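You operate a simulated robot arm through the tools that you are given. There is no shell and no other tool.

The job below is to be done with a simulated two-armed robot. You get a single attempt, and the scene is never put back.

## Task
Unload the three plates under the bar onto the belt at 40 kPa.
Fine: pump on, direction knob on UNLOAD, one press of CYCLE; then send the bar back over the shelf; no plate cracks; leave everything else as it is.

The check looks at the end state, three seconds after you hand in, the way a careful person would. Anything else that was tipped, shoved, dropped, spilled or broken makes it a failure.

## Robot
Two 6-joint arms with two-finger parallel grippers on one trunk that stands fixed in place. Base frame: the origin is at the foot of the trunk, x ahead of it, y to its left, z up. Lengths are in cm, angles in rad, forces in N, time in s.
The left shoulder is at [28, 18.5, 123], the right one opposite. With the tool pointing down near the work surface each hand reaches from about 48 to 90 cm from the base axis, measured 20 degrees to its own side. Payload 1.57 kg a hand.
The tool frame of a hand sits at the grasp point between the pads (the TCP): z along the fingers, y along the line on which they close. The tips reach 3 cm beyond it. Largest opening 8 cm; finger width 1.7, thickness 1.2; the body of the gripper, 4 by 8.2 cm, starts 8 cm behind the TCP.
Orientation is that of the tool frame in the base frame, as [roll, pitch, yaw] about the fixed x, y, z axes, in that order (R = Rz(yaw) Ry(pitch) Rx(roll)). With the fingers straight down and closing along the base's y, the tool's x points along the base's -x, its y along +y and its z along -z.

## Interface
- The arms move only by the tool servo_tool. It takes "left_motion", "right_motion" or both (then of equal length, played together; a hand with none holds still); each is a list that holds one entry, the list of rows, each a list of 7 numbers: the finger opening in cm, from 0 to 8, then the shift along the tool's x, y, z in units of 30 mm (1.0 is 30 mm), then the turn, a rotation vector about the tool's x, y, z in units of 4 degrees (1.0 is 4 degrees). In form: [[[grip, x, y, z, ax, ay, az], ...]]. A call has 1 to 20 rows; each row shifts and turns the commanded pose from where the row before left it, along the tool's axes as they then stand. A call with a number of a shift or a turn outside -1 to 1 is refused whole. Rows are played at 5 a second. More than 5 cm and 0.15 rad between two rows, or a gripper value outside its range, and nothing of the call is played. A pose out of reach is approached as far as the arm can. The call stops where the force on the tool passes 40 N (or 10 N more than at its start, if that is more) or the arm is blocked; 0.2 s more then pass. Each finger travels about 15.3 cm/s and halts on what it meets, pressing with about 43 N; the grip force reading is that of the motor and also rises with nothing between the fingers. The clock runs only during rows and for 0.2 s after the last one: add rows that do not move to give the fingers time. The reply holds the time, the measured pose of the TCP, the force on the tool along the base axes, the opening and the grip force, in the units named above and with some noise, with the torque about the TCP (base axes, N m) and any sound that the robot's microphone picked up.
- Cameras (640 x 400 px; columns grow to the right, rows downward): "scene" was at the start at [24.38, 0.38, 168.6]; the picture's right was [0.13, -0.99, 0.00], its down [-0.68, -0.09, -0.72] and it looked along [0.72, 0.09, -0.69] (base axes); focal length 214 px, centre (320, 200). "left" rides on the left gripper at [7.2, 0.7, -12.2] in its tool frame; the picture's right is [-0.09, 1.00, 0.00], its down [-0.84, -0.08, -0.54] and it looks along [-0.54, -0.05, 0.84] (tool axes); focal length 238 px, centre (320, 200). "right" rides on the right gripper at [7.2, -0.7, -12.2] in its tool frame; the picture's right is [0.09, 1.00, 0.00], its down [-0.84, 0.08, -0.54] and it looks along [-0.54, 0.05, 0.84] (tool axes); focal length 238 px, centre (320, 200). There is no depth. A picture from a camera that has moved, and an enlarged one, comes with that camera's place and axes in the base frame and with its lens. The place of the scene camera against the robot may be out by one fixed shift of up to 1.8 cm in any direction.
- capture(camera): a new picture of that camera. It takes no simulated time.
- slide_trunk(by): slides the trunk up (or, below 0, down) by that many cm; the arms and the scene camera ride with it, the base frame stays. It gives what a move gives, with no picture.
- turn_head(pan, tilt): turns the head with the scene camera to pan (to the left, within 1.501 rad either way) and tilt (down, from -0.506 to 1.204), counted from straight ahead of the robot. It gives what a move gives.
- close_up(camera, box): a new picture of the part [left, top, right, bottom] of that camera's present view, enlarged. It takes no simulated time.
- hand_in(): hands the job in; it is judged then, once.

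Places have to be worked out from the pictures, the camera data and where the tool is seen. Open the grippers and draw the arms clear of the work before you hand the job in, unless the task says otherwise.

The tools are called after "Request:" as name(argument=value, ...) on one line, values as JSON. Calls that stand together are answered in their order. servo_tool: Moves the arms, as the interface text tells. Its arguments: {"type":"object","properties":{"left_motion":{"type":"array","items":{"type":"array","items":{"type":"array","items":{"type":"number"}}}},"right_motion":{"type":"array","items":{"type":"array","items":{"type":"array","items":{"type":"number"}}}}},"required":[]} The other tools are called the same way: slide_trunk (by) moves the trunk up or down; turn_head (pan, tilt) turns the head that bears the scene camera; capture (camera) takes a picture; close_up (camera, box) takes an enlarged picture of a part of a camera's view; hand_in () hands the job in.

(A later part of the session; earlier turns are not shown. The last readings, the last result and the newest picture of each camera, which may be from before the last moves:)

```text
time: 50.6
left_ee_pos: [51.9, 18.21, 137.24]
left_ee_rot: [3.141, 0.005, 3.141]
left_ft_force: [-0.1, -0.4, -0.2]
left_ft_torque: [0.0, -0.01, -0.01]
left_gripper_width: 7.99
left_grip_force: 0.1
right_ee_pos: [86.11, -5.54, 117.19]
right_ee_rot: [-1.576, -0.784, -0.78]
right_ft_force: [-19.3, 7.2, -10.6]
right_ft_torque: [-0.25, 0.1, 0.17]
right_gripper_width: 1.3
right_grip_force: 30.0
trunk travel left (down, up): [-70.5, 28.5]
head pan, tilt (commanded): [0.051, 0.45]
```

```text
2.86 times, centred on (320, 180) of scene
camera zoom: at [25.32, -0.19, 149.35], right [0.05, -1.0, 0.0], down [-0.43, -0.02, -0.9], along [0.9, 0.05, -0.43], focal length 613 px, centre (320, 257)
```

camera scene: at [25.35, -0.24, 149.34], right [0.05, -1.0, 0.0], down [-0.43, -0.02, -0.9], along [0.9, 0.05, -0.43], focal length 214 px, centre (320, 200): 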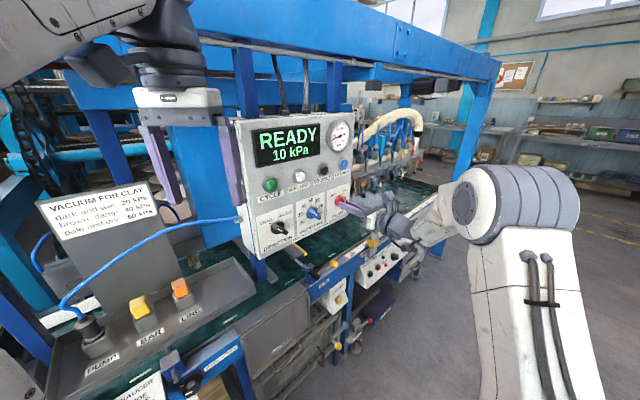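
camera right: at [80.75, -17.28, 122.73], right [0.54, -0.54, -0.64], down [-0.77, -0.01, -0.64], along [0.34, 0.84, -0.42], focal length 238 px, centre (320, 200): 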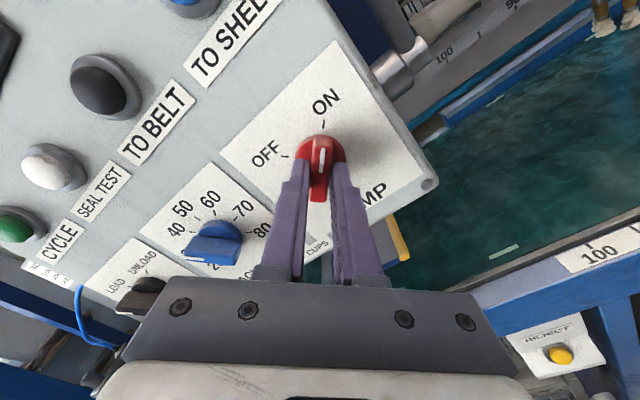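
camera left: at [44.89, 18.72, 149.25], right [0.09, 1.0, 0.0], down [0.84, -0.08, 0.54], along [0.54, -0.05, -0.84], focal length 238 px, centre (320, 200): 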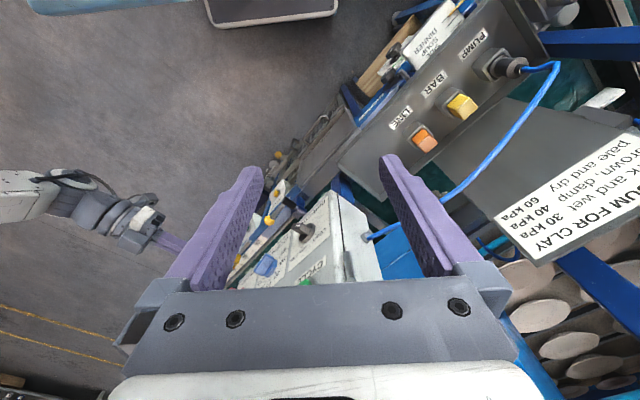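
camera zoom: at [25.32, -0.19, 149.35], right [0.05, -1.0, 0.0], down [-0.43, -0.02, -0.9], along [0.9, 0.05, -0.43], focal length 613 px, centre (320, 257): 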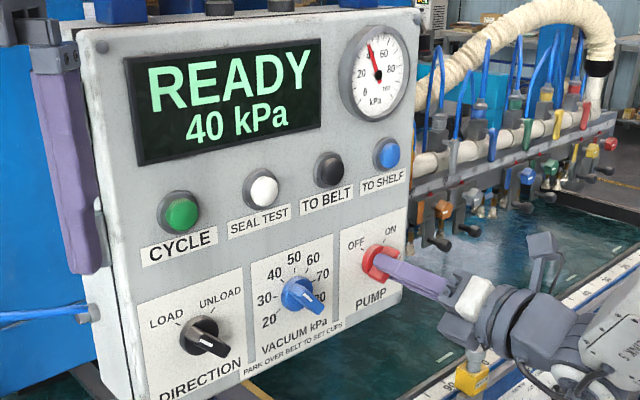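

READY at 40 kPa, with the pump on. I release, back straight off the PUMP knob, and check its position.

Request:
servo_tool(right_motion=[[[1.5, -0.03, 0, 0, 0, 0, 0], [3.0, 0, 0, 0, 0, 0, 0], [5.5, 0, 0, 0, 0, 0, 0], [5.5, 0, 0, 0, 0, 0, 0], [5.5, 0, 0, -0.4, 0, 0, 0], [5.5, 0, 0, -0.5, 0, 0, 0], [5.5, 0, 0, -0.5, 0, 0, 0], [5.5, 0, 0, -0.3, 0, 0, 0], [5.5, 0, 0, 0, 0, 0, 0]]])

Request:
capture(camera="right")

Request:
close_up(camera="scene", box=[240, 110, 400, 250])

Request:
close_up(camera="scene", box=[300, 190, 360, 240])

```text
time: 52.6
left_ee_pos: [52.07, 18.2, 137.28]
left_ee_rot: [3.14, 0.001, -3.141]
left_ft_force: [-1.0, -0.6, -0.9]
left_ft_torque: [0.01, 0.0, 0.01]
left_gripper_width: 8.02
left_grip_force: 0.0
right_ee_pos: [82.55, -9.21, 117.1]
right_ee_rot: [-1.574, -0.784, -0.784]
right_ft_force: [0.5, 0.2, 0.7]
right_ft_torque: [0.01, -0.01, -0.01]
right_gripper_width: 5.49
right_grip_force: 0.2
trunk travel left (down, up): [-70.5, 28.5]
head pan, tilt (commanded): [0.051, 0.45]
```

```text
taken
camera right: at [77.1, -21.0, 122.66], right [0.54, -0.54, -0.64], down [-0.76, 0.0, -0.64], along [0.35, 0.84, -0.42], focal length 238 px, centre (320, 200)
```

right: 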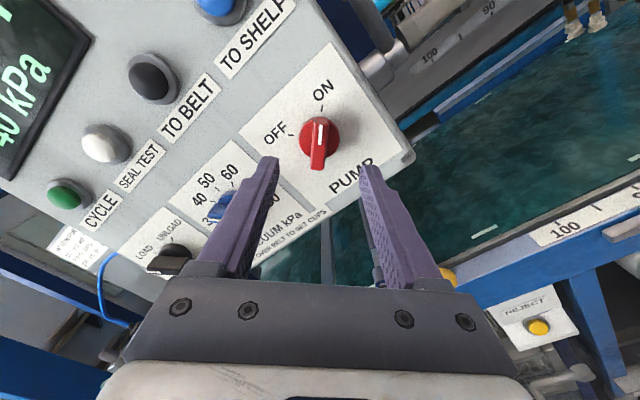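

```text
2.86 times, centred on (320, 180) of scene
camera zoom: at [25.39, -0.24, 149.34], right [0.05, -1.0, 0.0], down [-0.43, -0.02, -0.9], along [0.9, 0.05, -0.44], focal length 613 px, centre (320, 257)
```

zoom: 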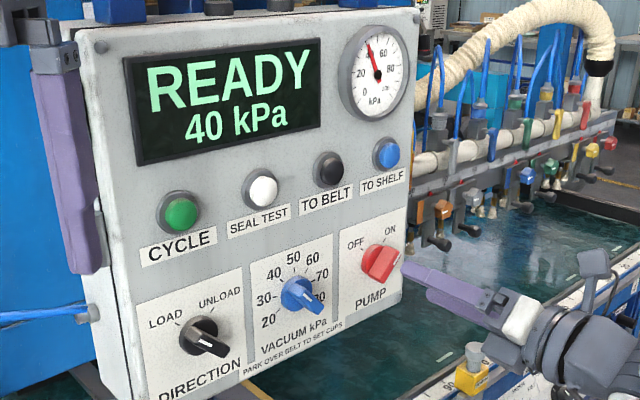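

```text
8.00 times, centred on (330, 215) of scene
camera zoom: at [25.39, -0.24, 149.34], right [0.05, -1.0, 0.0], down [-0.43, -0.02, -0.9], along [0.9, 0.05, -0.44], focal length 1716 px, centre (240, 80)
```

zoom: 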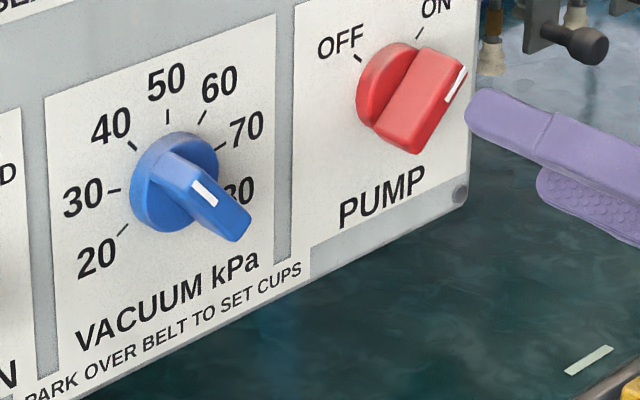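

PUMP is ON, VACUUM is at 40 and the display shows READY 40 kPa. For the DIRECTION knob I roll the hand back 90° at this distance.

Request:
servo_tool(right_motion=[[[5.5, 0, 0, 0, 0, 0, -1], [5.5, 0, 0, 0, 0, 0, -1], [5.5, 0, 0, 0, 0, 0, -1], [5.5, 0, 0, 0, 0, 0, -1], [5.5, 0, 0, 0, 0, 0, -1], [5.5, 0, 0, 0, 0, 0, -1], [5.5, 0, 0, 0, 0, 0, -1], [5.5, 0, 0, 0, 0, 0, -1], [5.5, 0, 0, 0, 0, 0, -1], [5.5, 0, 0, 0, 0, 0, -1], [5.5, 0, 0, 0, 0, 0, -1], [5.5, 0, 0, 0, 0, 0, -1], [5.5, 0, 0, 0, 0, 0, -1], [5.5, 0, 0, 0, 0, 0, -1], [5.5, 0, 0, 0, 0, 0, -1], [5.5, 0, 0, 0, 0, 0, -1], [5.5, 0, 0, 0, 0, 0, -1], [5.5, 0, 0, 0, 0, 0, -1], [5.5, 0, 0, 0, 0, 0, -1], [5.5, 0, 0, 0, 0, 0, -1]]])

Request:
servo_tool(right_motion=[[[5.5, 0, 0, 0, 0, 0, -1], [5.5, 0, 0, 0, 0, 0, -1], [5.5, 0, 0, 0, 0, 0, -0.5], [5.5, 0, 0, 0, 0, 0, 0]]])

Request:
capture(camera="scene")

```text
time: 56.9
left_ee_pos: [52.06, 18.22, 137.19]
left_ee_rot: [-3.141, 0.001, 3.141]
left_ft_force: [-0.9, -0.3, 0.0]
left_ft_torque: [-0.01, 0.01, 0.0]
left_gripper_width: 7.98
left_grip_force: 0.1
right_ee_pos: [82.55, -9.18, 117.03]
right_ee_rot: [1.572, -0.96, 2.357]
right_ft_force: [-0.1, -0.3, -0.4]
right_ft_torque: [0.03, 0.01, -0.01]
right_gripper_width: 5.52
right_grip_force: 0.0
trunk travel left (down, up): [-70.5, 28.5]
head pan, tilt (commanded): [0.051, 0.45]
```

```text
time: 57.9
left_ee_pos: [52.05, 18.17, 137.16]
left_ee_rot: [3.141, 0.002, -3.141]
left_ft_force: [0.1, -0.4, -0.1]
left_ft_torque: [0.02, -0.01, 0.01]
left_gripper_width: 7.98
left_grip_force: 0.1
right_ee_pos: [82.66, -9.12, 116.91]
right_ee_rot: [1.57, -0.788, 2.357]
right_ft_force: [-0.4, 0.7, 0.4]
right_ft_torque: [-0.03, 0.02, -0.03]
right_gripper_width: 5.49
right_grip_force: 0.1
trunk travel left (down, up): [-70.5, 28.5]
head pan, tilt (commanded): [0.051, 0.45]
```

```text
taken
camera scene: at [25.39, -0.24, 149.34], right [0.05, -1.0, 0.0], down [-0.43, -0.02, -0.9], along [0.9, 0.05, -0.44], focal length 214 px, centre (320, 200)
```

scene: 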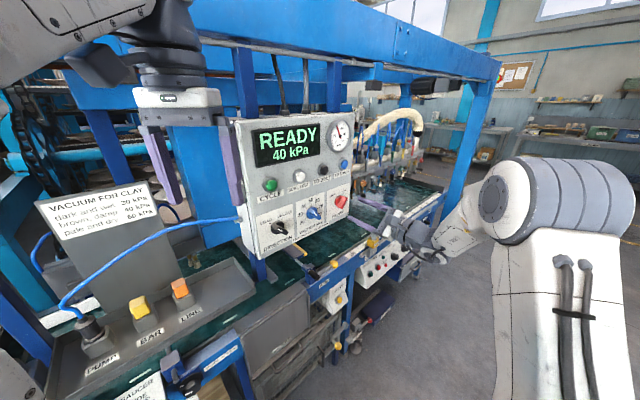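

The roll is back to −45°. I translate left along the panel toward the DIRECTION knob, keeping the tips about 5 cm clear.

Request:
servo_tool(right_motion=[[[5.5, 0.7, -0.7, 0, 0, 0, 0], [5.5, 0.7, -0.7, 0, 0, 0, 0], [5.5, 0.7, -0.7, 0, 0, 0, 0], [5.5, 0.7, -0.7, 0, 0, 0, 0], [5.5, 0.7, -0.7, 0, 0, 0, 0], [5.5, 0.7, -0.7, 0.1, 0, 0, 0], [5.5, 0.7, -0.7, 0.1, 0, 0, 0], [5.5, 0.7, -0.7, 0.1, 0, 0, 0], [5.5, 0, 0, 0, 0, 0, 0]]])

Request:
capture(camera="right")

Request:
capture(camera="scene")

```text
time: 59.9
left_ee_pos: [52.07, 18.08, 137.18]
left_ee_rot: [-3.141, 0.001, 3.14]
left_ft_force: [0.1, 0.1, 0.5]
left_ft_torque: [-0.02, 0.01, -0.01]
left_gripper_width: 7.99
left_grip_force: 0.1
right_ee_pos: [66.21, 8.19, 117.06]
right_ee_rot: [1.574, -0.786, 2.355]
right_ft_force: [0.8, 0.3, 0.4]
right_ft_torque: [-0.01, 0.01, -0.02]
right_gripper_width: 5.51
right_grip_force: 0.0
trunk travel left (down, up): [-70.5, 28.5]
head pan, tilt (commanded): [0.051, 0.45]
```

```text
taken
camera right: at [53.72, 3.66, 121.78], right [0.45, -0.45, 0.77], down [0.07, -0.84, -0.54], along [0.89, 0.3, -0.35], focal length 238 px, centre (320, 200)
```

right: 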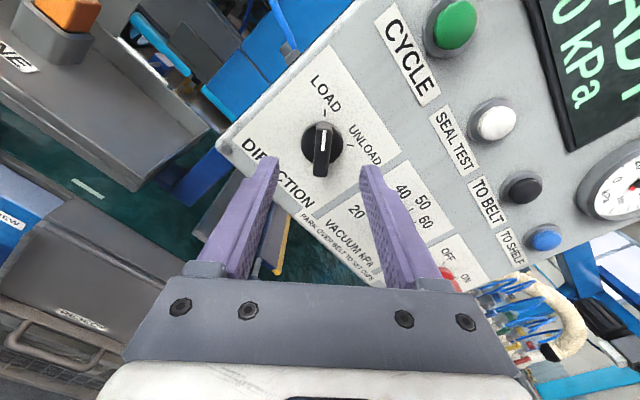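

```text
taken
camera scene: at [25.38, -0.23, 149.34], right [0.05, -1.0, 0.0], down [-0.43, -0.02, -0.9], along [0.9, 0.05, -0.44], focal length 214 px, centre (320, 200)
```

scene: 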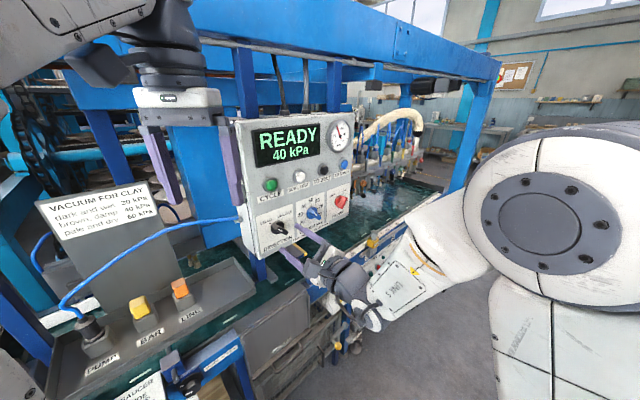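

Reached without trouble. I take a close-up of the DIRECTION knob to get its centre and angle.

Request:
close_up(camera="right", box=[240, 60, 400, 200])

```text
2.86 times, centred on (320, 130) of right
camera zoom: at [53.72, 3.66, 121.78], right [0.45, -0.45, 0.77], down [0.07, -0.84, -0.54], along [0.89, 0.3, -0.35], focal length 681 px, centre (320, 400)
```

zoom: 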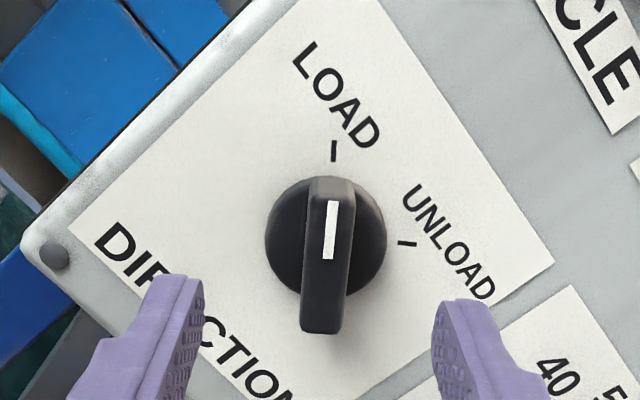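

The knob centre is offset by (−0.36, +0.15) cm in the tool frame, and the bar is aligned with my roll. I correct, advance and grip.

Request:
servo_tool(right_motion=[[[5.5, -0.12, 0.05, 0, 0, 0, 0], [5.5, 0, 0, 0.4, 0, 0, 0], [5.5, 0, 0, 0.4, 0, 0, 0], [5.5, 0, 0, 0.3, 0, 0, 0], [5.5, 0, 0, 0.2, 0, 0, 0], [5.5, 0, 0, 0.17, 0, 0, 0], [5.5, 0, 0, 0, 0, 0, 0]]])

Request:
capture(camera="right")

```text
time: 61.5
left_ee_pos: [52.19, 18.14, 137.16]
left_ee_rot: [-3.141, 0.003, 3.141]
left_ft_force: [-0.3, 0.6, 0.3]
left_ft_torque: [-0.01, 0.03, 0.03]
left_gripper_width: 7.99
left_grip_force: 0.1
right_ee_pos: [69.73, 11.09, 116.9]
right_ee_rot: [1.572, -0.787, 2.355]
right_ft_force: [-0.4, 0.5, 0.1]
right_ft_torque: [-0.04, 0.02, 0.04]
right_gripper_width: 5.51
right_grip_force: 0.1
trunk travel left (down, up): [-70.5, 28.5]
head pan, tilt (commanded): [0.051, 0.45]
```

```text
taken
camera right: at [57.21, 6.56, 121.64], right [0.45, -0.45, 0.77], down [0.07, -0.84, -0.54], along [0.89, 0.3, -0.35], focal length 238 px, centre (320, 200)
```

right: 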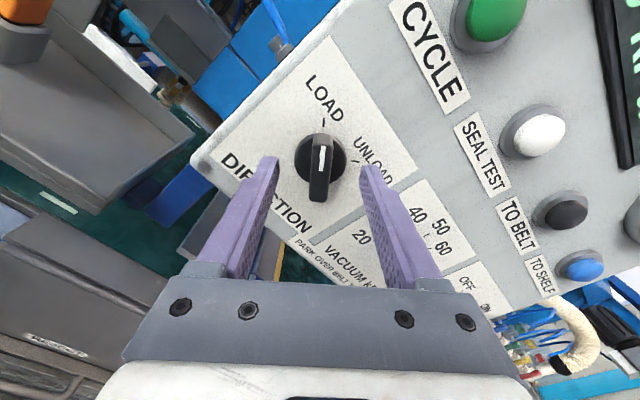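

Aligned and straddling. I close on the DIRECTION bar.

Request:
servo_tool(right_motion=[[[3.5, 0, 0, 0, 0, 0, 0], [2.0, 0, 0, 0, 0, 0, 0], [0.5, 0, 0, 0, 0, 0, 0], [0.5, 0, 0, 0, 0, 0, 0], [0.5, 0, 0, 0, 0, 0, 0]]])

```text
time: 62.6
left_ee_pos: [52.04, 18.17, 137.19]
left_ee_rot: [3.141, 0.002, 3.142]
left_ft_force: [-0.4, 0.1, 0.1]
left_ft_torque: [0.01, 0.03, 0.02]
left_gripper_width: 7.99
left_grip_force: 0.1
right_ee_pos: [69.76, 11.24, 116.98]
right_ee_rot: [1.573, -0.789, 2.355]
right_ft_force: [-0.4, 1.1, -0.3]
right_ft_torque: [0.04, -0.08, 0.0]
right_gripper_width: 1.27
right_grip_force: 30.3
trunk travel left (down, up): [-70.5, 28.5]
head pan, tilt (commanded): [0.051, 0.45]
```

The bar is gripped cleanly with no side force. I turn it clockwise toward UNLOAD.

Request:
servo_tool(right_motion=[[[0.5, 0, 0, 0, 0, 0, 1], [0.5, 0, 0, 0, 0, 0, 1], [0.5, 0, 0, 0, 0, 0, 1], [0.5, 0, 0, 0, 0, 0, 1], [0.5, 0, 0, 0, 0, 0, 1], [0.5, 0, 0, 0, 0, 0, 1], [0.5, 0, 0, 0, 0, 0, 1], [0.5, 0, 0, 0, 0, 0, 1], [0.5, 0, 0, 0, 0, 0, 1], [0.5, 0, 0, 0, 0, 0, 1], [0.5, 0, 0, 0, 0, 0, 1], [0.5, 0, 0, 0, 0, 0, 1]]])

Request:
capture(camera="right")

```text
time: 65.2
left_ee_pos: [52.09, 18.26, 137.21]
left_ee_rot: [3.141, 0.003, 3.141]
left_ft_force: [-0.1, 0.1, 0.0]
left_ft_torque: [-0.03, 0.01, 0.01]
left_gripper_width: 7.97
left_grip_force: 0.1
right_ee_pos: [69.62, 11.28, 116.94]
right_ee_rot: [-1.629, -1.515, -0.723]
right_ft_force: [-11.7, 14.2, -9.8]
right_ft_torque: [-0.02, -0.07, 0.07]
right_gripper_width: 1.3
right_grip_force: 30.0
trunk travel left (down, up): [-70.5, 28.5]
head pan, tilt (commanded): [0.051, 0.45]
```

```text
taken
camera right: at [60.81, 2.97, 124.17], right [0.71, -0.7, 0.04], down [-0.36, -0.41, -0.84], along [0.61, 0.58, -0.54], focal length 238 px, centre (320, 200)
```

right: 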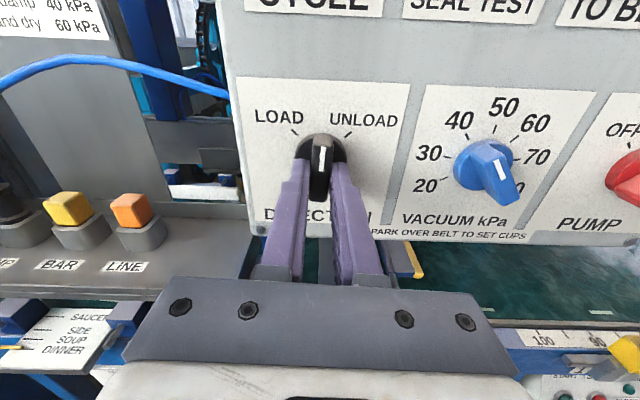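

A side load of about 20 N points left and down. I ease the hand 1 mm that way and finish the turn to UNLOAD.

Request:
servo_tool(right_motion=[[[0.5, -0.02, -0.035, 0, 0, 0, 0.5], [0.5, 0, 0, 0, 0, 0, 1], [0.5, 0, 0, 0, 0, 0, 1], [0.5, 0, 0, 0, 0, 0, 1], [0.5, 0, 0, 0, 0, 0, 1], [0.5, 0, 0, 0, 0, 0, 1], [0.5, 0, 0, 0, 0, 0, 1], [0.5, 0, 0, 0, 0, 0, 1], [0.5, 0, 0, 0, 0, 0, 1], [0.5, 0, 0, 0, 0, 0, 1], [0.5, 0, 0, 0, 0, 0, 1], [0.5, 0, 0, 0, 0, 0, 0]]])

Request:
capture(camera="right")

Request:
close_up(camera="scene", box=[240, 110, 400, 250])

```text
time: 67.8
left_ee_pos: [52.04, 18.27, 137.31]
left_ee_rot: [-3.139, 0.002, -3.141]
left_ft_force: [0.8, -0.4, 0.2]
left_ft_torque: [-0.01, -0.01, 0.04]
left_gripper_width: 7.97
left_grip_force: 0.0
right_ee_pos: [69.44, 11.51, 116.99]
right_ee_rot: [-1.57, -0.785, -0.779]
right_ft_force: [-18.1, 17.1, -4.4]
right_ft_torque: [-0.1, 0.04, 0.05]
right_gripper_width: 1.29
right_grip_force: 29.6
trunk travel left (down, up): [-70.5, 28.5]
head pan, tilt (commanded): [0.051, 0.45]
```

```text
taken
camera right: at [64.16, -0.36, 122.57], right [0.55, -0.54, -0.64], down [-0.76, -0.01, -0.65], along [0.34, 0.84, -0.42], focal length 238 px, centre (320, 200)
```

right: 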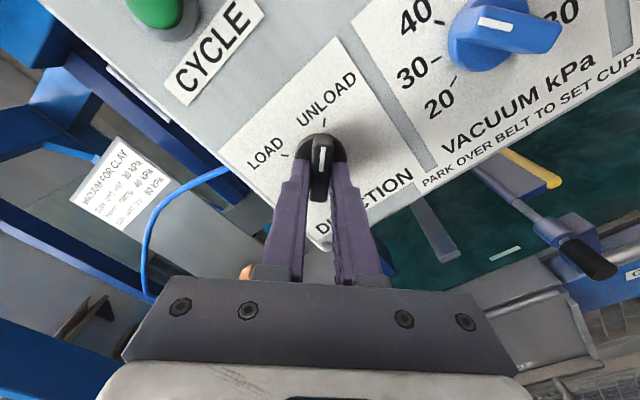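

```text
2.86 times, centred on (320, 180) of scene
camera zoom: at [25.29, -0.08, 149.36], right [0.05, -1.0, 0.0], down [-0.43, -0.02, -0.9], along [0.9, 0.05, -0.43], focal length 613 px, centre (320, 257)
```

zoom: 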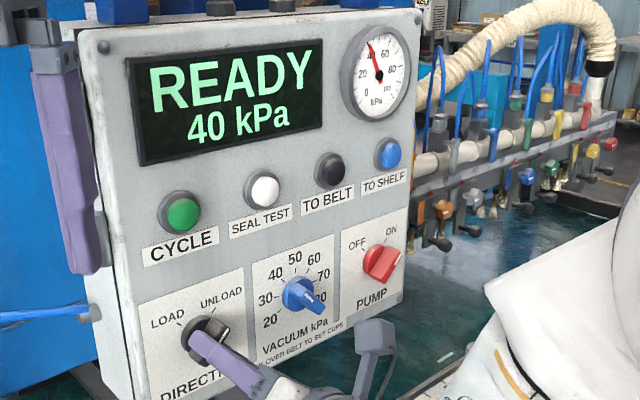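

The bar points at UNLOAD. I open the fingers and back off to check it.

Request:
servo_tool(right_motion=[[[1.5, 0, 0, 0, 0, 0, 0], [3.0, 0, 0, 0, 0, 0, 0], [5.5, 0, 0, 0, 0, 0, 0], [5.5, 0, 0, 0, 0, 0, 0], [5.5, 0, 0, -0.4, 0, 0, 0], [5.5, 0, 0, -0.5, 0, 0, 0], [5.5, 0, 0, -0.5, 0, 0, 0], [0, 0, 0, 0, 0, 0, 0], [0, 0, 0, 0, 0, 0, 0], [0, 0, 0, 0, 0, 0, 0]]])

Request:
capture(camera="right")

Request:
close_up(camera="scene", box=[240, 110, 400, 250])

```text
time: 70.0
left_ee_pos: [52.09, 18.17, 137.15]
left_ee_rot: [-3.14, 0.002, -3.142]
left_ft_force: [0.7, 0.4, -1.2]
left_ft_torque: [0.02, -0.02, 0.0]
left_gripper_width: 7.99
left_grip_force: 0.1
right_ee_pos: [66.79, 8.35, 117.01]
right_ee_rot: [-1.572, -0.781, -0.786]
right_ft_force: [-0.5, 0.1, 0.7]
right_ft_torque: [0.03, 0.0, -0.01]
right_gripper_width: 0.0
right_grip_force: 22.5
trunk travel left (down, up): [-70.5, 28.5]
head pan, tilt (commanded): [0.051, 0.45]
```

```text
taken
camera right: at [61.34, -3.5, 122.53], right [0.54, -0.54, -0.64], down [-0.76, 0.0, -0.64], along [0.35, 0.84, -0.42], focal length 238 px, centre (320, 200)
```

right: 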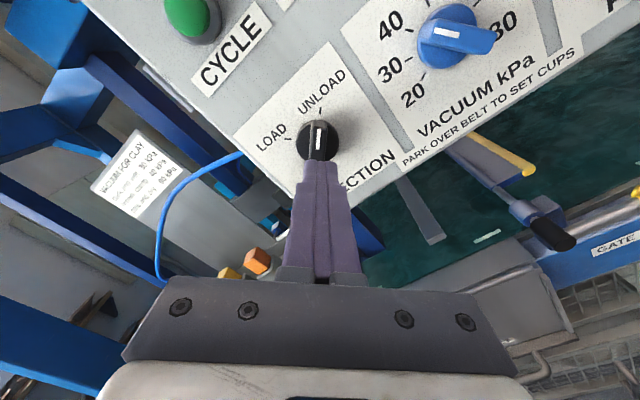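

```text
2.86 times, centred on (320, 180) of scene
camera zoom: at [25.39, -0.2, 149.34], right [0.05, -1.0, 0.0], down [-0.43, -0.02, -0.9], along [0.9, 0.05, -0.44], focal length 613 px, centre (320, 257)
```

zoom: 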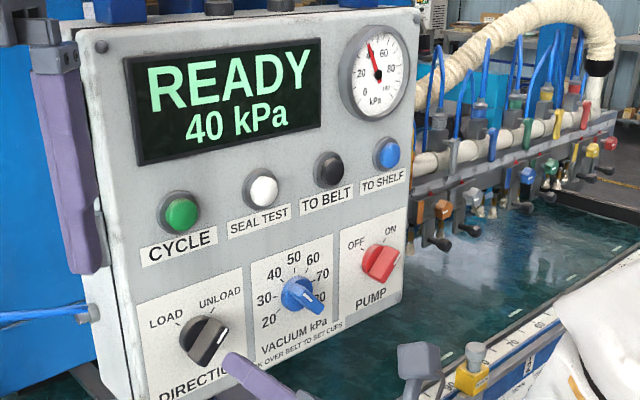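

DIRECTION is at UNLOAD, PUMP is ON and VACUUM is 40, with READY 40 kPa showing. Next I send the bar back over the shelf to collect the plates, so I move the closed right hand in front of TO SHELF.

Request:
servo_tool(right_motion=[[[0, 0.865, 0.285, 0, 0, 0, 0], [0, 0.865, 0.285, 0, 0, 0, 0], [0, 0.865, 0.285, 0, 0, 0, 0], [0, 0.865, 0.285, 0, 0, 0, 0], [0, 0.865, 0.285, 0, 0, 0, 0], [0, 0.865, 0.285, 0, 0, 0, 0], [0, 0.865, 0.285, 0, 0, 0, 0], [0, 0.865, 0.285, 0, 0, 0, 0], [0, 0.865, 0.285, 0, 0, 0, 0], [0, 0.865, 0.285, 0, 0, 0, 0], [0, 0, 0, 0, 0, 0, 0]]])

Request:
capture(camera="right")

Request:
capture(camera="scene")

```text
time: 72.5
left_ee_pos: [52.08, 18.11, 137.22]
left_ee_rot: [3.14, 0.001, -3.139]
left_ft_force: [-0.1, 0.1, 0.2]
left_ft_torque: [-0.01, -0.02, 0.04]
left_gripper_width: 8.01
left_grip_force: 0.1
right_ee_pos: [83.9, -8.9, 129.21]
right_ee_rot: [-1.572, -0.781, -0.785]
right_ft_force: [0.6, 0.4, -0.5]
right_ft_torque: [0.02, -0.02, 0.0]
right_gripper_width: 0.0
right_grip_force: 21.3
trunk travel left (down, up): [-70.5, 28.5]
head pan, tilt (commanded): [0.051, 0.45]
```

```text
taken
camera right: at [78.54, -20.77, 134.79], right [0.54, -0.54, -0.64], down [-0.76, 0.0, -0.64], along [0.35, 0.84, -0.42], focal length 238 px, centre (320, 200)
```

right: 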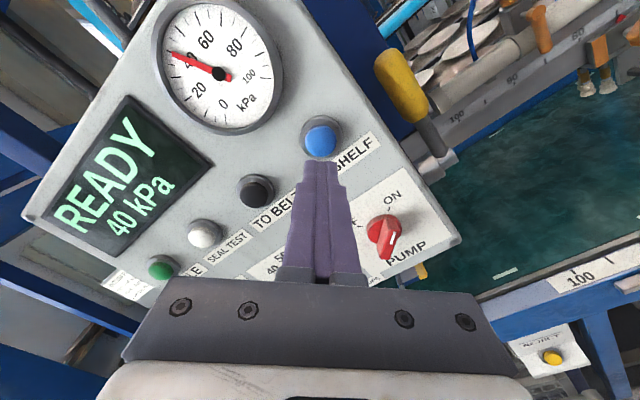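

```text
taken
camera scene: at [25.4, -0.22, 149.34], right [0.05, -1.0, 0.0], down [-0.43, -0.02, -0.9], along [0.9, 0.05, -0.44], focal length 214 px, centre (320, 200)
```

scene: 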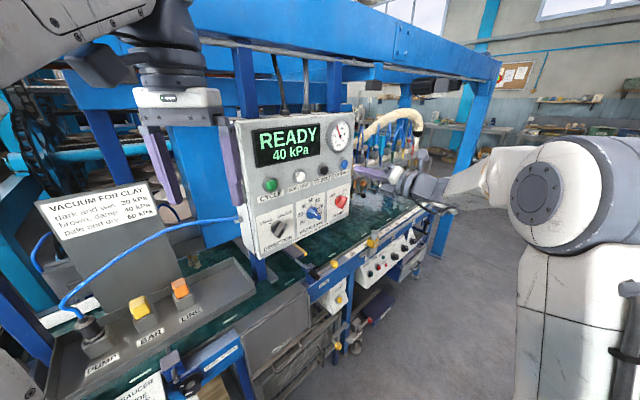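

From here the right camera sees past the panel's edge to the shelf and the heads; I enlarge that, and the button.

Request:
close_up(camera="right", box=[380, 0, 640, 150])

Request:
close_up(camera="right", box=[250, 80, 390, 200])

```text
2.46 times, centred on (510, 75) of right
camera zoom: at [78.54, -20.77, 134.79], right [0.54, -0.54, -0.64], down [-0.76, 0.0, -0.64], along [0.35, 0.84, -0.42], focal length 587 px, centre (-148, 508)
```

zoom: 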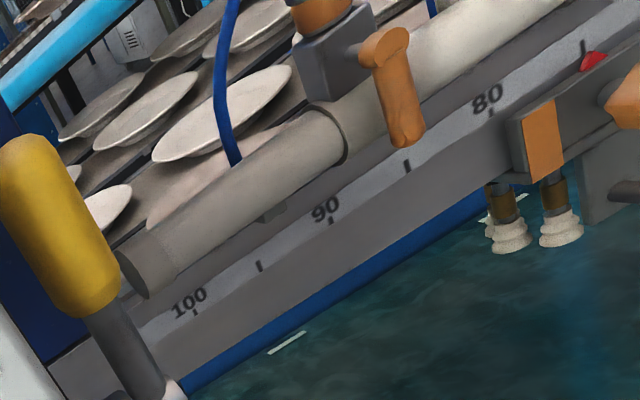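

```text
3.33 times, centred on (320, 140) of right
camera zoom: at [78.54, -20.77, 134.79], right [0.54, -0.54, -0.64], down [-0.76, 0.0, -0.64], along [0.35, 0.84, -0.42], focal length 794 px, centre (320, 400)
```

zoom: 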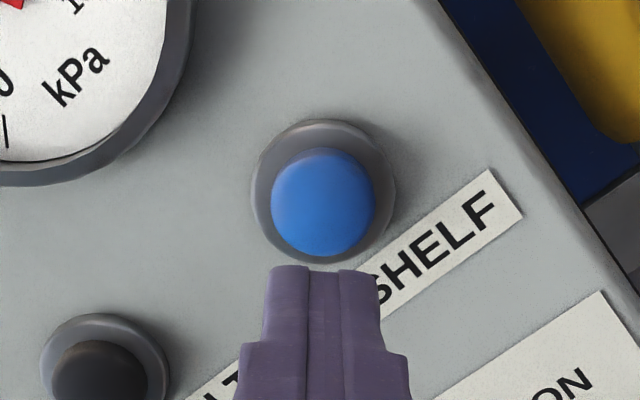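

Plates are visible on the shelf tiers behind, and the heads hang clear over the belt. The TO SHELF cap is 0.4 cm toward tool +x, so I correct and approach to near contact.

Request:
servo_tool(right_motion=[[[0, 0.13, 0, 0.3, 0, 0, 0], [0, 0, 0, 0.4, 0, 0, 0], [0, 0, 0, 0.4, 0, 0, 0], [0, 0, 0, 0.2, 0, 0, 0], [0, 0, 0, 0.1, 0, 0, 0], [0, 0, 0, 0, 0, 0, 0]]])

Request:
close_up(camera="right", box=[250, 80, 390, 200])

```text
time: 73.8
left_ee_pos: [52.24, 18.17, 137.16]
left_ee_rot: [3.14, 0.002, 3.141]
left_ft_force: [0.1, 0.9, 0.2]
left_ft_torque: [0.03, -0.04, 0.01]
left_gripper_width: 8.0
left_grip_force: 0.1
right_ee_pos: [87.09, -6.12, 129.46]
right_ee_rot: [-1.57, -0.783, -0.785]
right_ft_force: [-1.1, -0.5, -0.4]
right_ft_torque: [0.01, -0.01, 0.01]
right_gripper_width: 0.02
right_grip_force: 21.6
trunk travel left (down, up): [-70.5, 28.5]
head pan, tilt (commanded): [0.051, 0.45]
```

```text
3.33 times, centred on (320, 140) of right
camera zoom: at [81.69, -17.95, 135.03], right [0.54, -0.54, -0.64], down [-0.76, 0.0, -0.64], along [0.35, 0.84, -0.42], focal length 794 px, centre (320, 400)
```

zoom: 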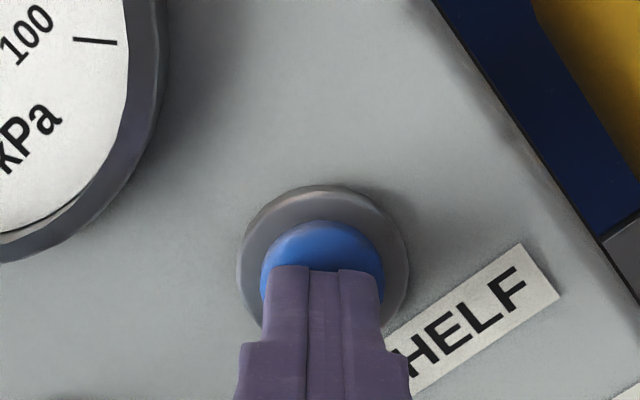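

The tip is centred just off the blue cap. I press in small steps.

Request:
servo_tool(right_motion=[[[0, 0, 0, 0.08, 0, 0, 0], [0, 0, 0, 0.08, 0, 0, 0], [0, 0, 0, 0.06, 0, 0, 0]]])

```text
time: 74.7
left_ee_pos: [51.92, 18.03, 137.22]
left_ee_rot: [-3.142, 0.004, 3.139]
left_ft_force: [0.8, 0.7, 0.6]
left_ft_torque: [0.0, 0.03, 0.0]
left_gripper_width: 7.99
left_grip_force: 0.2
right_ee_pos: [87.32, -5.74, 129.33]
right_ee_rot: [-1.573, -0.782, -0.786]
right_ft_force: [-13.1, -6.2, -1.2]
right_ft_torque: [-0.06, 0.03, 0.15]
right_gripper_width: 0.0
right_grip_force: 21.2
trunk travel left (down, up): [-70.5, 28.5]
head pan, tilt (commanded): [0.051, 0.45]
heard: click
```

Click. I back off about 4 cm and watch the display and the bar.

Request:
servo_tool(right_motion=[[[0, 0, 0, -0.4, 0, 0, 0], [0, 0, 0, -0.5, 0, 0, 0], [0, 0, 0, -0.5, 0, 0, 0], [0, 0, 0, 0, 0, 0, 0], [0, 0, 0, 0, 0, 0, 0]]])

Request:
capture(camera="scene")

```text
time: 75.8
left_ee_pos: [52.03, 18.13, 137.19]
left_ee_rot: [-3.141, 0.001, -3.141]
left_ft_force: [-0.6, -0.2, 0.5]
left_ft_torque: [0.02, 0.02, 0.0]
left_gripper_width: 8.01
left_grip_force: 0.1
right_ee_pos: [84.58, -8.63, 129.41]
right_ee_rot: [-1.571, -0.784, -0.786]
right_ft_force: [-0.8, 1.1, -0.3]
right_ft_torque: [0.01, 0.01, 0.03]
right_gripper_width: 0.01
right_grip_force: 20.8
trunk travel left (down, up): [-70.5, 28.5]
head pan, tilt (commanded): [0.051, 0.45]
```

```text
taken
camera scene: at [25.39, -0.21, 149.34], right [0.05, -1.0, 0.0], down [-0.43, -0.02, -0.9], along [0.9, 0.05, -0.44], focal length 214 px, centre (320, 200)
```

scene: 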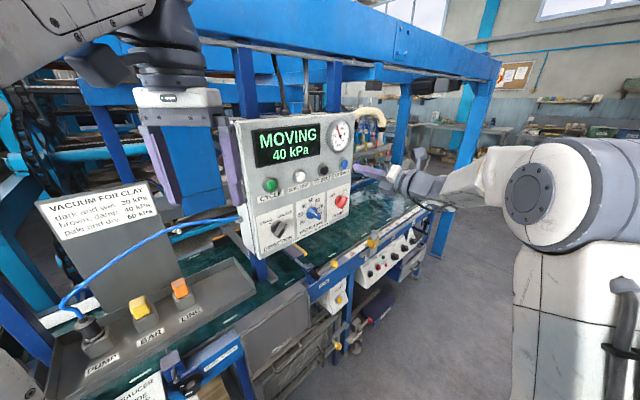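

The bar is moving back to the shelf. I wait a few seconds for it to arrive.

Request:
servo_tool(right_motion=[[[0, 0, 0, 0, 0, 0, 0], [0, 0, 0, 0, 0, 0, 0], [0, 0, 0, 0, 0, 0, 0], [0, 0, 0, 0, 0, 0, 0], [0, 0, 0, 0, 0, 0, 0], [0, 0, 0, 0, 0, 0, 0], [0, 0, 0, 0, 0, 0, 0], [0, 0, 0, 0, 0, 0, 0], [0, 0, 0, 0, 0, 0, 0], [0, 0, 0, 0, 0, 0, 0], [0, 0, 0, 0, 0, 0, 0], [0, 0, 0, 0, 0, 0, 0], [0, 0, 0, 0, 0, 0, 0], [0, 0, 0, 0, 0, 0, 0], [0, 0, 0, 0, 0, 0, 0]]])

Request:
capture(camera="scene")

Request:
capture(camera="right")

Request:
capture(camera="left")

```text
time: 79.0
left_ee_pos: [52.13, 18.21, 137.29]
left_ee_rot: [3.141, 0.002, -3.141]
left_ft_force: [-0.1, 0.0, 0.3]
left_ft_torque: [-0.05, -0.05, 0.02]
left_gripper_width: 7.99
left_grip_force: 0.1
right_ee_pos: [84.54, -8.7, 129.42]
right_ee_rot: [-1.57, -0.781, -0.785]
right_ft_force: [0.2, 1.2, 0.2]
right_ft_torque: [-0.01, 0.01, -0.02]
right_gripper_width: 0.0
right_grip_force: 21.4
trunk travel left (down, up): [-70.5, 28.5]
head pan, tilt (commanded): [0.051, 0.45]
```

```text
taken
camera scene: at [25.39, -0.21, 149.34], right [0.05, -1.0, 0.0], down [-0.43, -0.02, -0.9], along [0.9, 0.05, -0.44], focal length 214 px, centre (320, 200)
```

scene: 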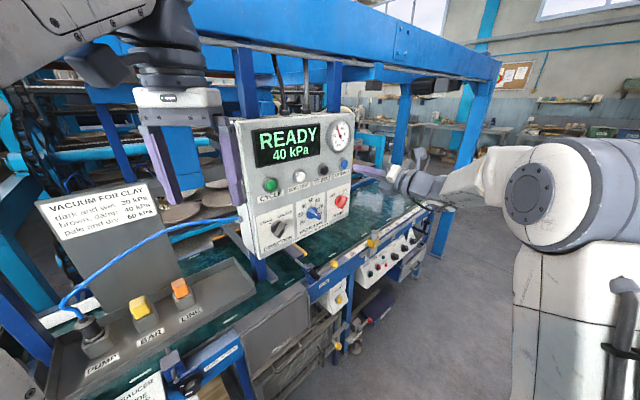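

```text
taken
camera right: at [79.24, -20.43, 135.0], right [0.54, -0.54, -0.64], down [-0.76, 0.0, -0.64], along [0.35, 0.84, -0.42], focal length 238 px, centre (320, 200)
```

right: 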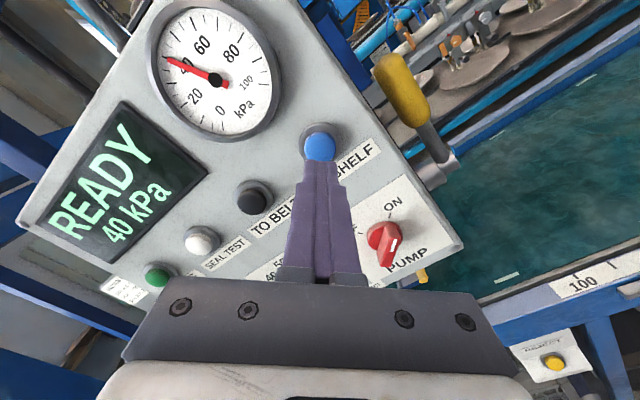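

```text
taken
camera left: at [44.89, 18.75, 149.25], right [0.09, 1.0, 0.0], down [0.84, -0.08, 0.54], along [0.54, -0.05, -0.84], focal length 238 px, centre (320, 200)
```

left: 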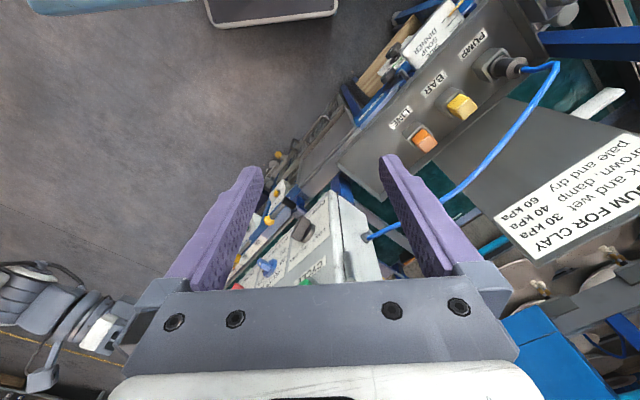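

The bar is back over the shelf and the display shows READY 40 kPa. I enlarge the right camera's view of the heads and plates.

Request:
close_up(camera="right", box=[370, 0, 640, 150])

Request:
close_up(camera="scene", box=[340, 90, 420, 180])

Request:
close_up(camera="scene", box=[150, 130, 250, 250])

```text
2.37 times, centred on (505, 75) of right
camera zoom: at [79.24, -20.43, 135.0], right [0.54, -0.54, -0.64], down [-0.76, 0.0, -0.64], along [0.35, 0.84, -0.42], focal length 565 px, centre (-118, 496)
```

zoom: 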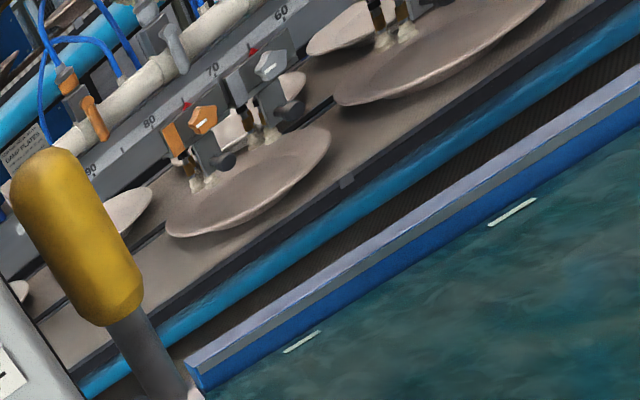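

```text
4.44 times, centred on (380, 135) of scene
camera zoom: at [25.39, -0.21, 149.34], right [0.05, -1.0, 0.0], down [-0.43, -0.02, -0.9], along [0.9, 0.05, -0.44], focal length 953 px, centre (53, 489)
```

zoom: 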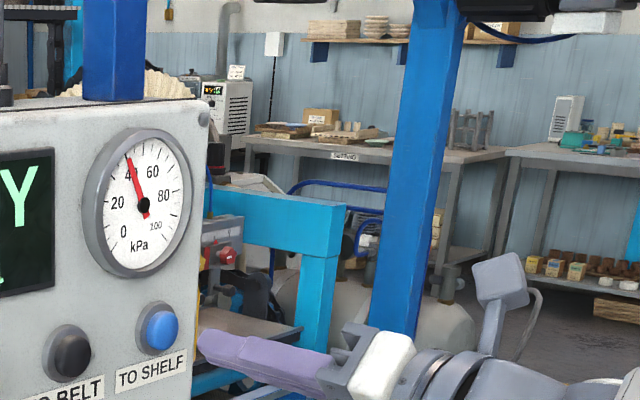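

```text
3.33 times, centred on (200, 190) of scene
camera zoom: at [25.39, -0.21, 149.34], right [0.05, -1.0, 0.0], down [-0.43, -0.02, -0.9], along [0.9, 0.05, -0.44], focal length 715 px, centre (720, 233)
```

zoom: 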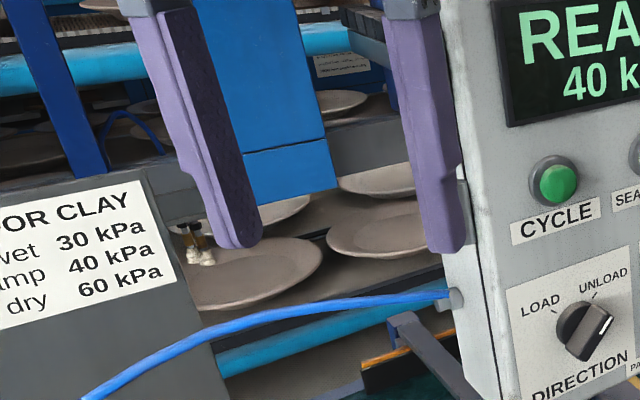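

Each colour-coded pair of heads sits over one plate, and three such pairs make the three plates. There is a small sign by the yellow handle and plain heads further left, so I look at those before cycling.

Request:
close_up(camera="right", box=[365, 30, 425, 90])

Request:
close_up(camera="right", box=[400, 0, 500, 80])

Request:
turn_head(pan=0.5, tilt=0.4)

Request:
capture(camera="scene")

Request:
close_up(camera="scene", box=[200, 60, 420, 220])

```text
6.67 times, centred on (395, 60) of right
camera zoom: at [79.24, -20.43, 135.0], right [0.54, -0.54, -0.64], down [-0.76, 0.0, -0.64], along [0.35, 0.84, -0.42], focal length 1589 px, centre (-180, 1133)
```

zoom: 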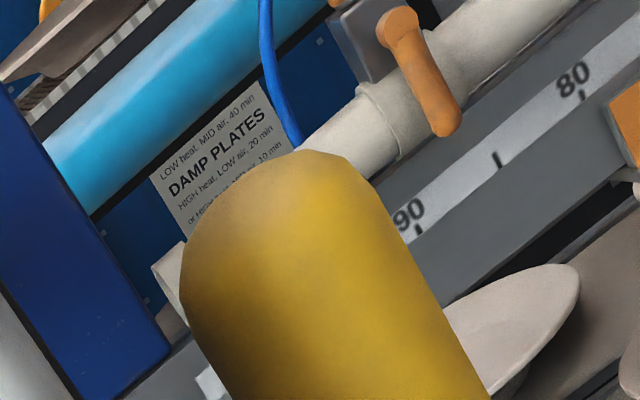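

```text
5.00 times, centred on (450, 40) of right
camera zoom: at [79.24, -20.43, 135.0], right [0.54, -0.54, -0.64], down [-0.76, 0.0, -0.64], along [0.35, 0.84, -0.42], focal length 1192 px, centre (-330, 1000)
```

zoom: 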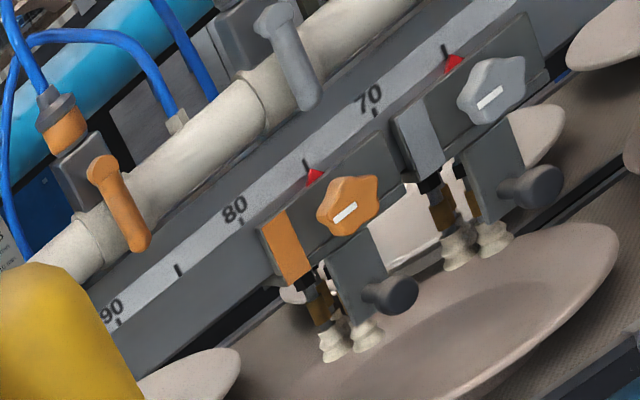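

```text
time: 80.0
left_ee_pos: [52.11, 18.15, 137.21]
left_ee_rot: [3.14, 0.0, 3.141]
left_ft_force: [-0.2, -0.4, 0.4]
left_ft_torque: [-0.01, 0.01, 0.01]
left_gripper_width: 8.02
left_grip_force: 0.0
right_ee_pos: [84.59, -8.66, 129.43]
right_ee_rot: [-1.57, -0.782, -0.785]
right_ft_force: [-0.1, -0.3, -1.2]
right_ft_torque: [0.02, -0.01, 0.04]
right_gripper_width: 0.0
right_grip_force: 21.4
trunk travel left (down, up): [-70.5, 28.5]
head pan, tilt (commanded): [0.499, 0.4]
```

```text
taken
camera scene: at [24.35, 3.75, 149.81], right [0.48, -0.88, 0.0], down [-0.34, -0.19, -0.92], along [0.81, 0.44, -0.39], focal length 214 px, centre (320, 200)
```

scene: 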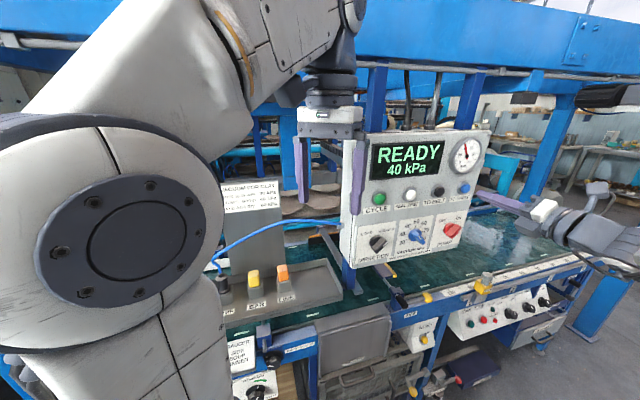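

```text
2.50 times, centred on (310, 140) of scene
camera zoom: at [24.35, 3.75, 149.81], right [0.48, -0.88, 0.0], down [-0.34, -0.19, -0.92], along [0.81, 0.44, -0.39], focal length 536 px, centre (345, 350)
```

zoom: 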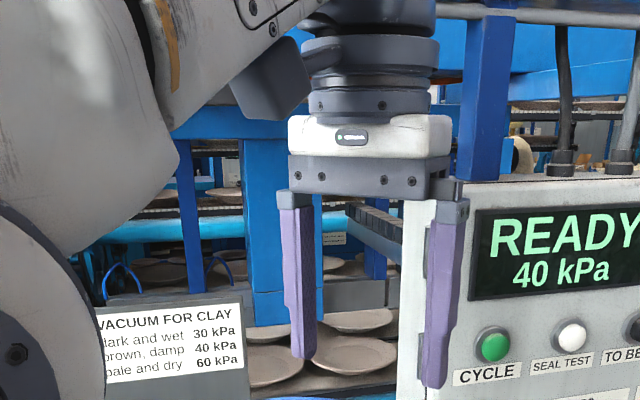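

The orange and grey cups both sit on their plate. I unroll the right hand by −90°, which is needed anyway, so its camera looks right past the panel edge to check the other heads.

Request:
servo_tool(right_motion=[[[0, 0, 0, -0.3, 0, 0, -1], [0, 0, 0, 0, 0, 0, -1], [0, 0, 0, 0, 0, 0, -1], [0, 0, 0, 0, 0, 0, -1], [0, 0, 0, 0, 0, 0, -1], [0, 0, 0, 0, 0, 0, -1], [0, 0, 0, 0, 0, 0, -1], [0, 0, 0, 0, 0, 0, -1], [0, 0, 0, 0, 0, 0, -1], [0, 0, 0, 0, 0, 0, -1], [0, 0, 0, 0, 0, 0, -1], [0, 0, 0, 0, 0, 0, -1], [0, 0, 0, 0, 0, 0, -1], [0, 0, 0, 0, 0, 0, -1], [0, 0, 0, 0, 0, 0, -1], [0, 0, 0, 0, 0, 0, -1], [0, 0, 0, 0, 0, 0, -1], [0, 0, 0, 0, 0, 0, -1], [0, 0, 0, 0, 0, 0, 0]]])

Request:
capture(camera="right")

Request:
turn_head(pan=0.05, tilt=0.45)

```text
time: 84.0
left_ee_pos: [52.14, 18.17, 137.32]
left_ee_rot: [3.14, 0.001, 3.142]
left_ft_force: [0.6, -0.6, -0.3]
left_ft_torque: [0.01, -0.03, 0.02]
left_gripper_width: 7.99
left_grip_force: 0.1
right_ee_pos: [83.96, -9.24, 129.43]
right_ee_rot: [1.572, -1.102, 2.355]
right_ft_force: [-0.3, 0.1, 0.1]
right_ft_torque: [-0.01, 0.01, 0.01]
right_gripper_width: 0.0
right_grip_force: 20.7
trunk travel left (down, up): [-70.5, 28.5]
head pan, tilt (commanded): [0.499, 0.4]
```

```text
taken
camera right: at [72.56, -15.1, 135.58], right [0.6, -0.6, 0.53], down [-0.07, -0.7, -0.71], along [0.8, 0.39, -0.46], focal length 238 px, centre (320, 200)
```

right: 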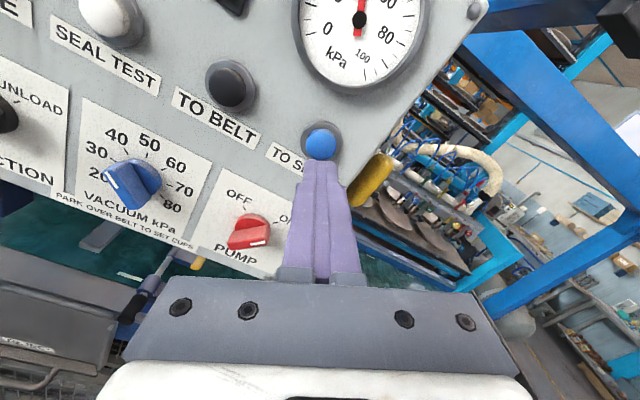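

```text
time: 84.8
left_ee_pos: [52.13, 18.19, 137.22]
left_ee_rot: [3.141, 0.001, 3.141]
left_ft_force: [-0.1, -0.3, -0.4]
left_ft_torque: [-0.03, 0.02, 0.0]
left_gripper_width: 7.99
left_grip_force: 0.1
right_ee_pos: [83.83, -9.21, 129.46]
right_ee_rot: [1.572, -1.103, 2.353]
right_ft_force: [0.4, 0.7, -0.7]
right_ft_torque: [0.02, 0.01, -0.03]
right_gripper_width: 0.0
right_grip_force: 21.3
trunk travel left (down, up): [-70.5, 28.5]
head pan, tilt (commanded): [0.051, 0.45]
```

The heads and plates to the right are in view past the panel; I enlarge them.

Request:
close_up(camera="right", box=[370, 120, 500, 280])

Request:
close_up(camera="right", box=[385, 135, 485, 220])

Request:
close_up(camera="right", box=[380, 180, 470, 260])

```text
2.50 times, centred on (435, 200) of right
camera zoom: at [72.57, -15.11, 135.59], right [0.6, -0.6, 0.53], down [-0.07, -0.7, -0.71], along [0.8, 0.39, -0.46], focal length 596 px, centre (32, 200)
```

zoom: 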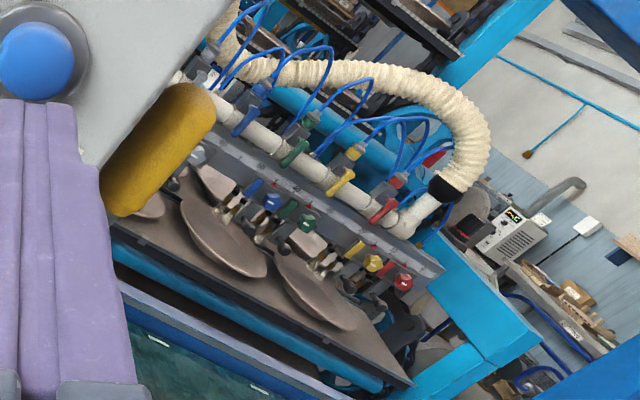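

```text
4.71 times, centred on (435, 178) of right
camera zoom: at [72.57, -15.11, 135.59], right [0.6, -0.6, 0.53], down [-0.07, -0.7, -0.71], along [0.8, 0.39, -0.46], focal length 1122 px, centre (-221, 306)
```

zoom: 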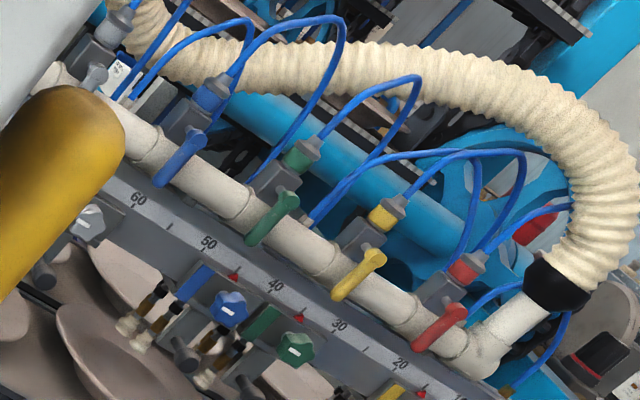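

```text
5.00 times, centred on (425, 220) of right
camera zoom: at [72.57, -15.11, 135.59], right [0.6, -0.6, 0.53], down [-0.07, -0.7, -0.71], along [0.8, 0.39, -0.46], focal length 1192 px, centre (-205, 100)
```

zoom: 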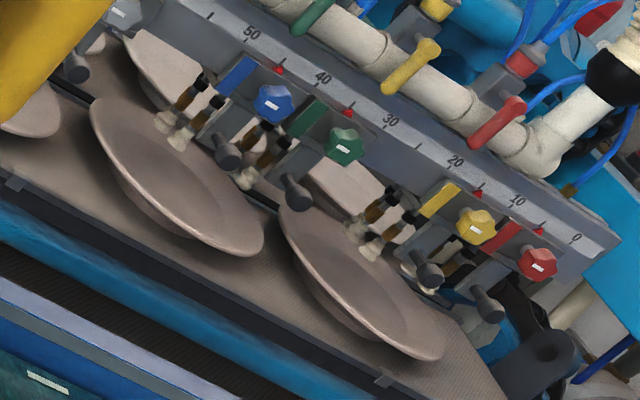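

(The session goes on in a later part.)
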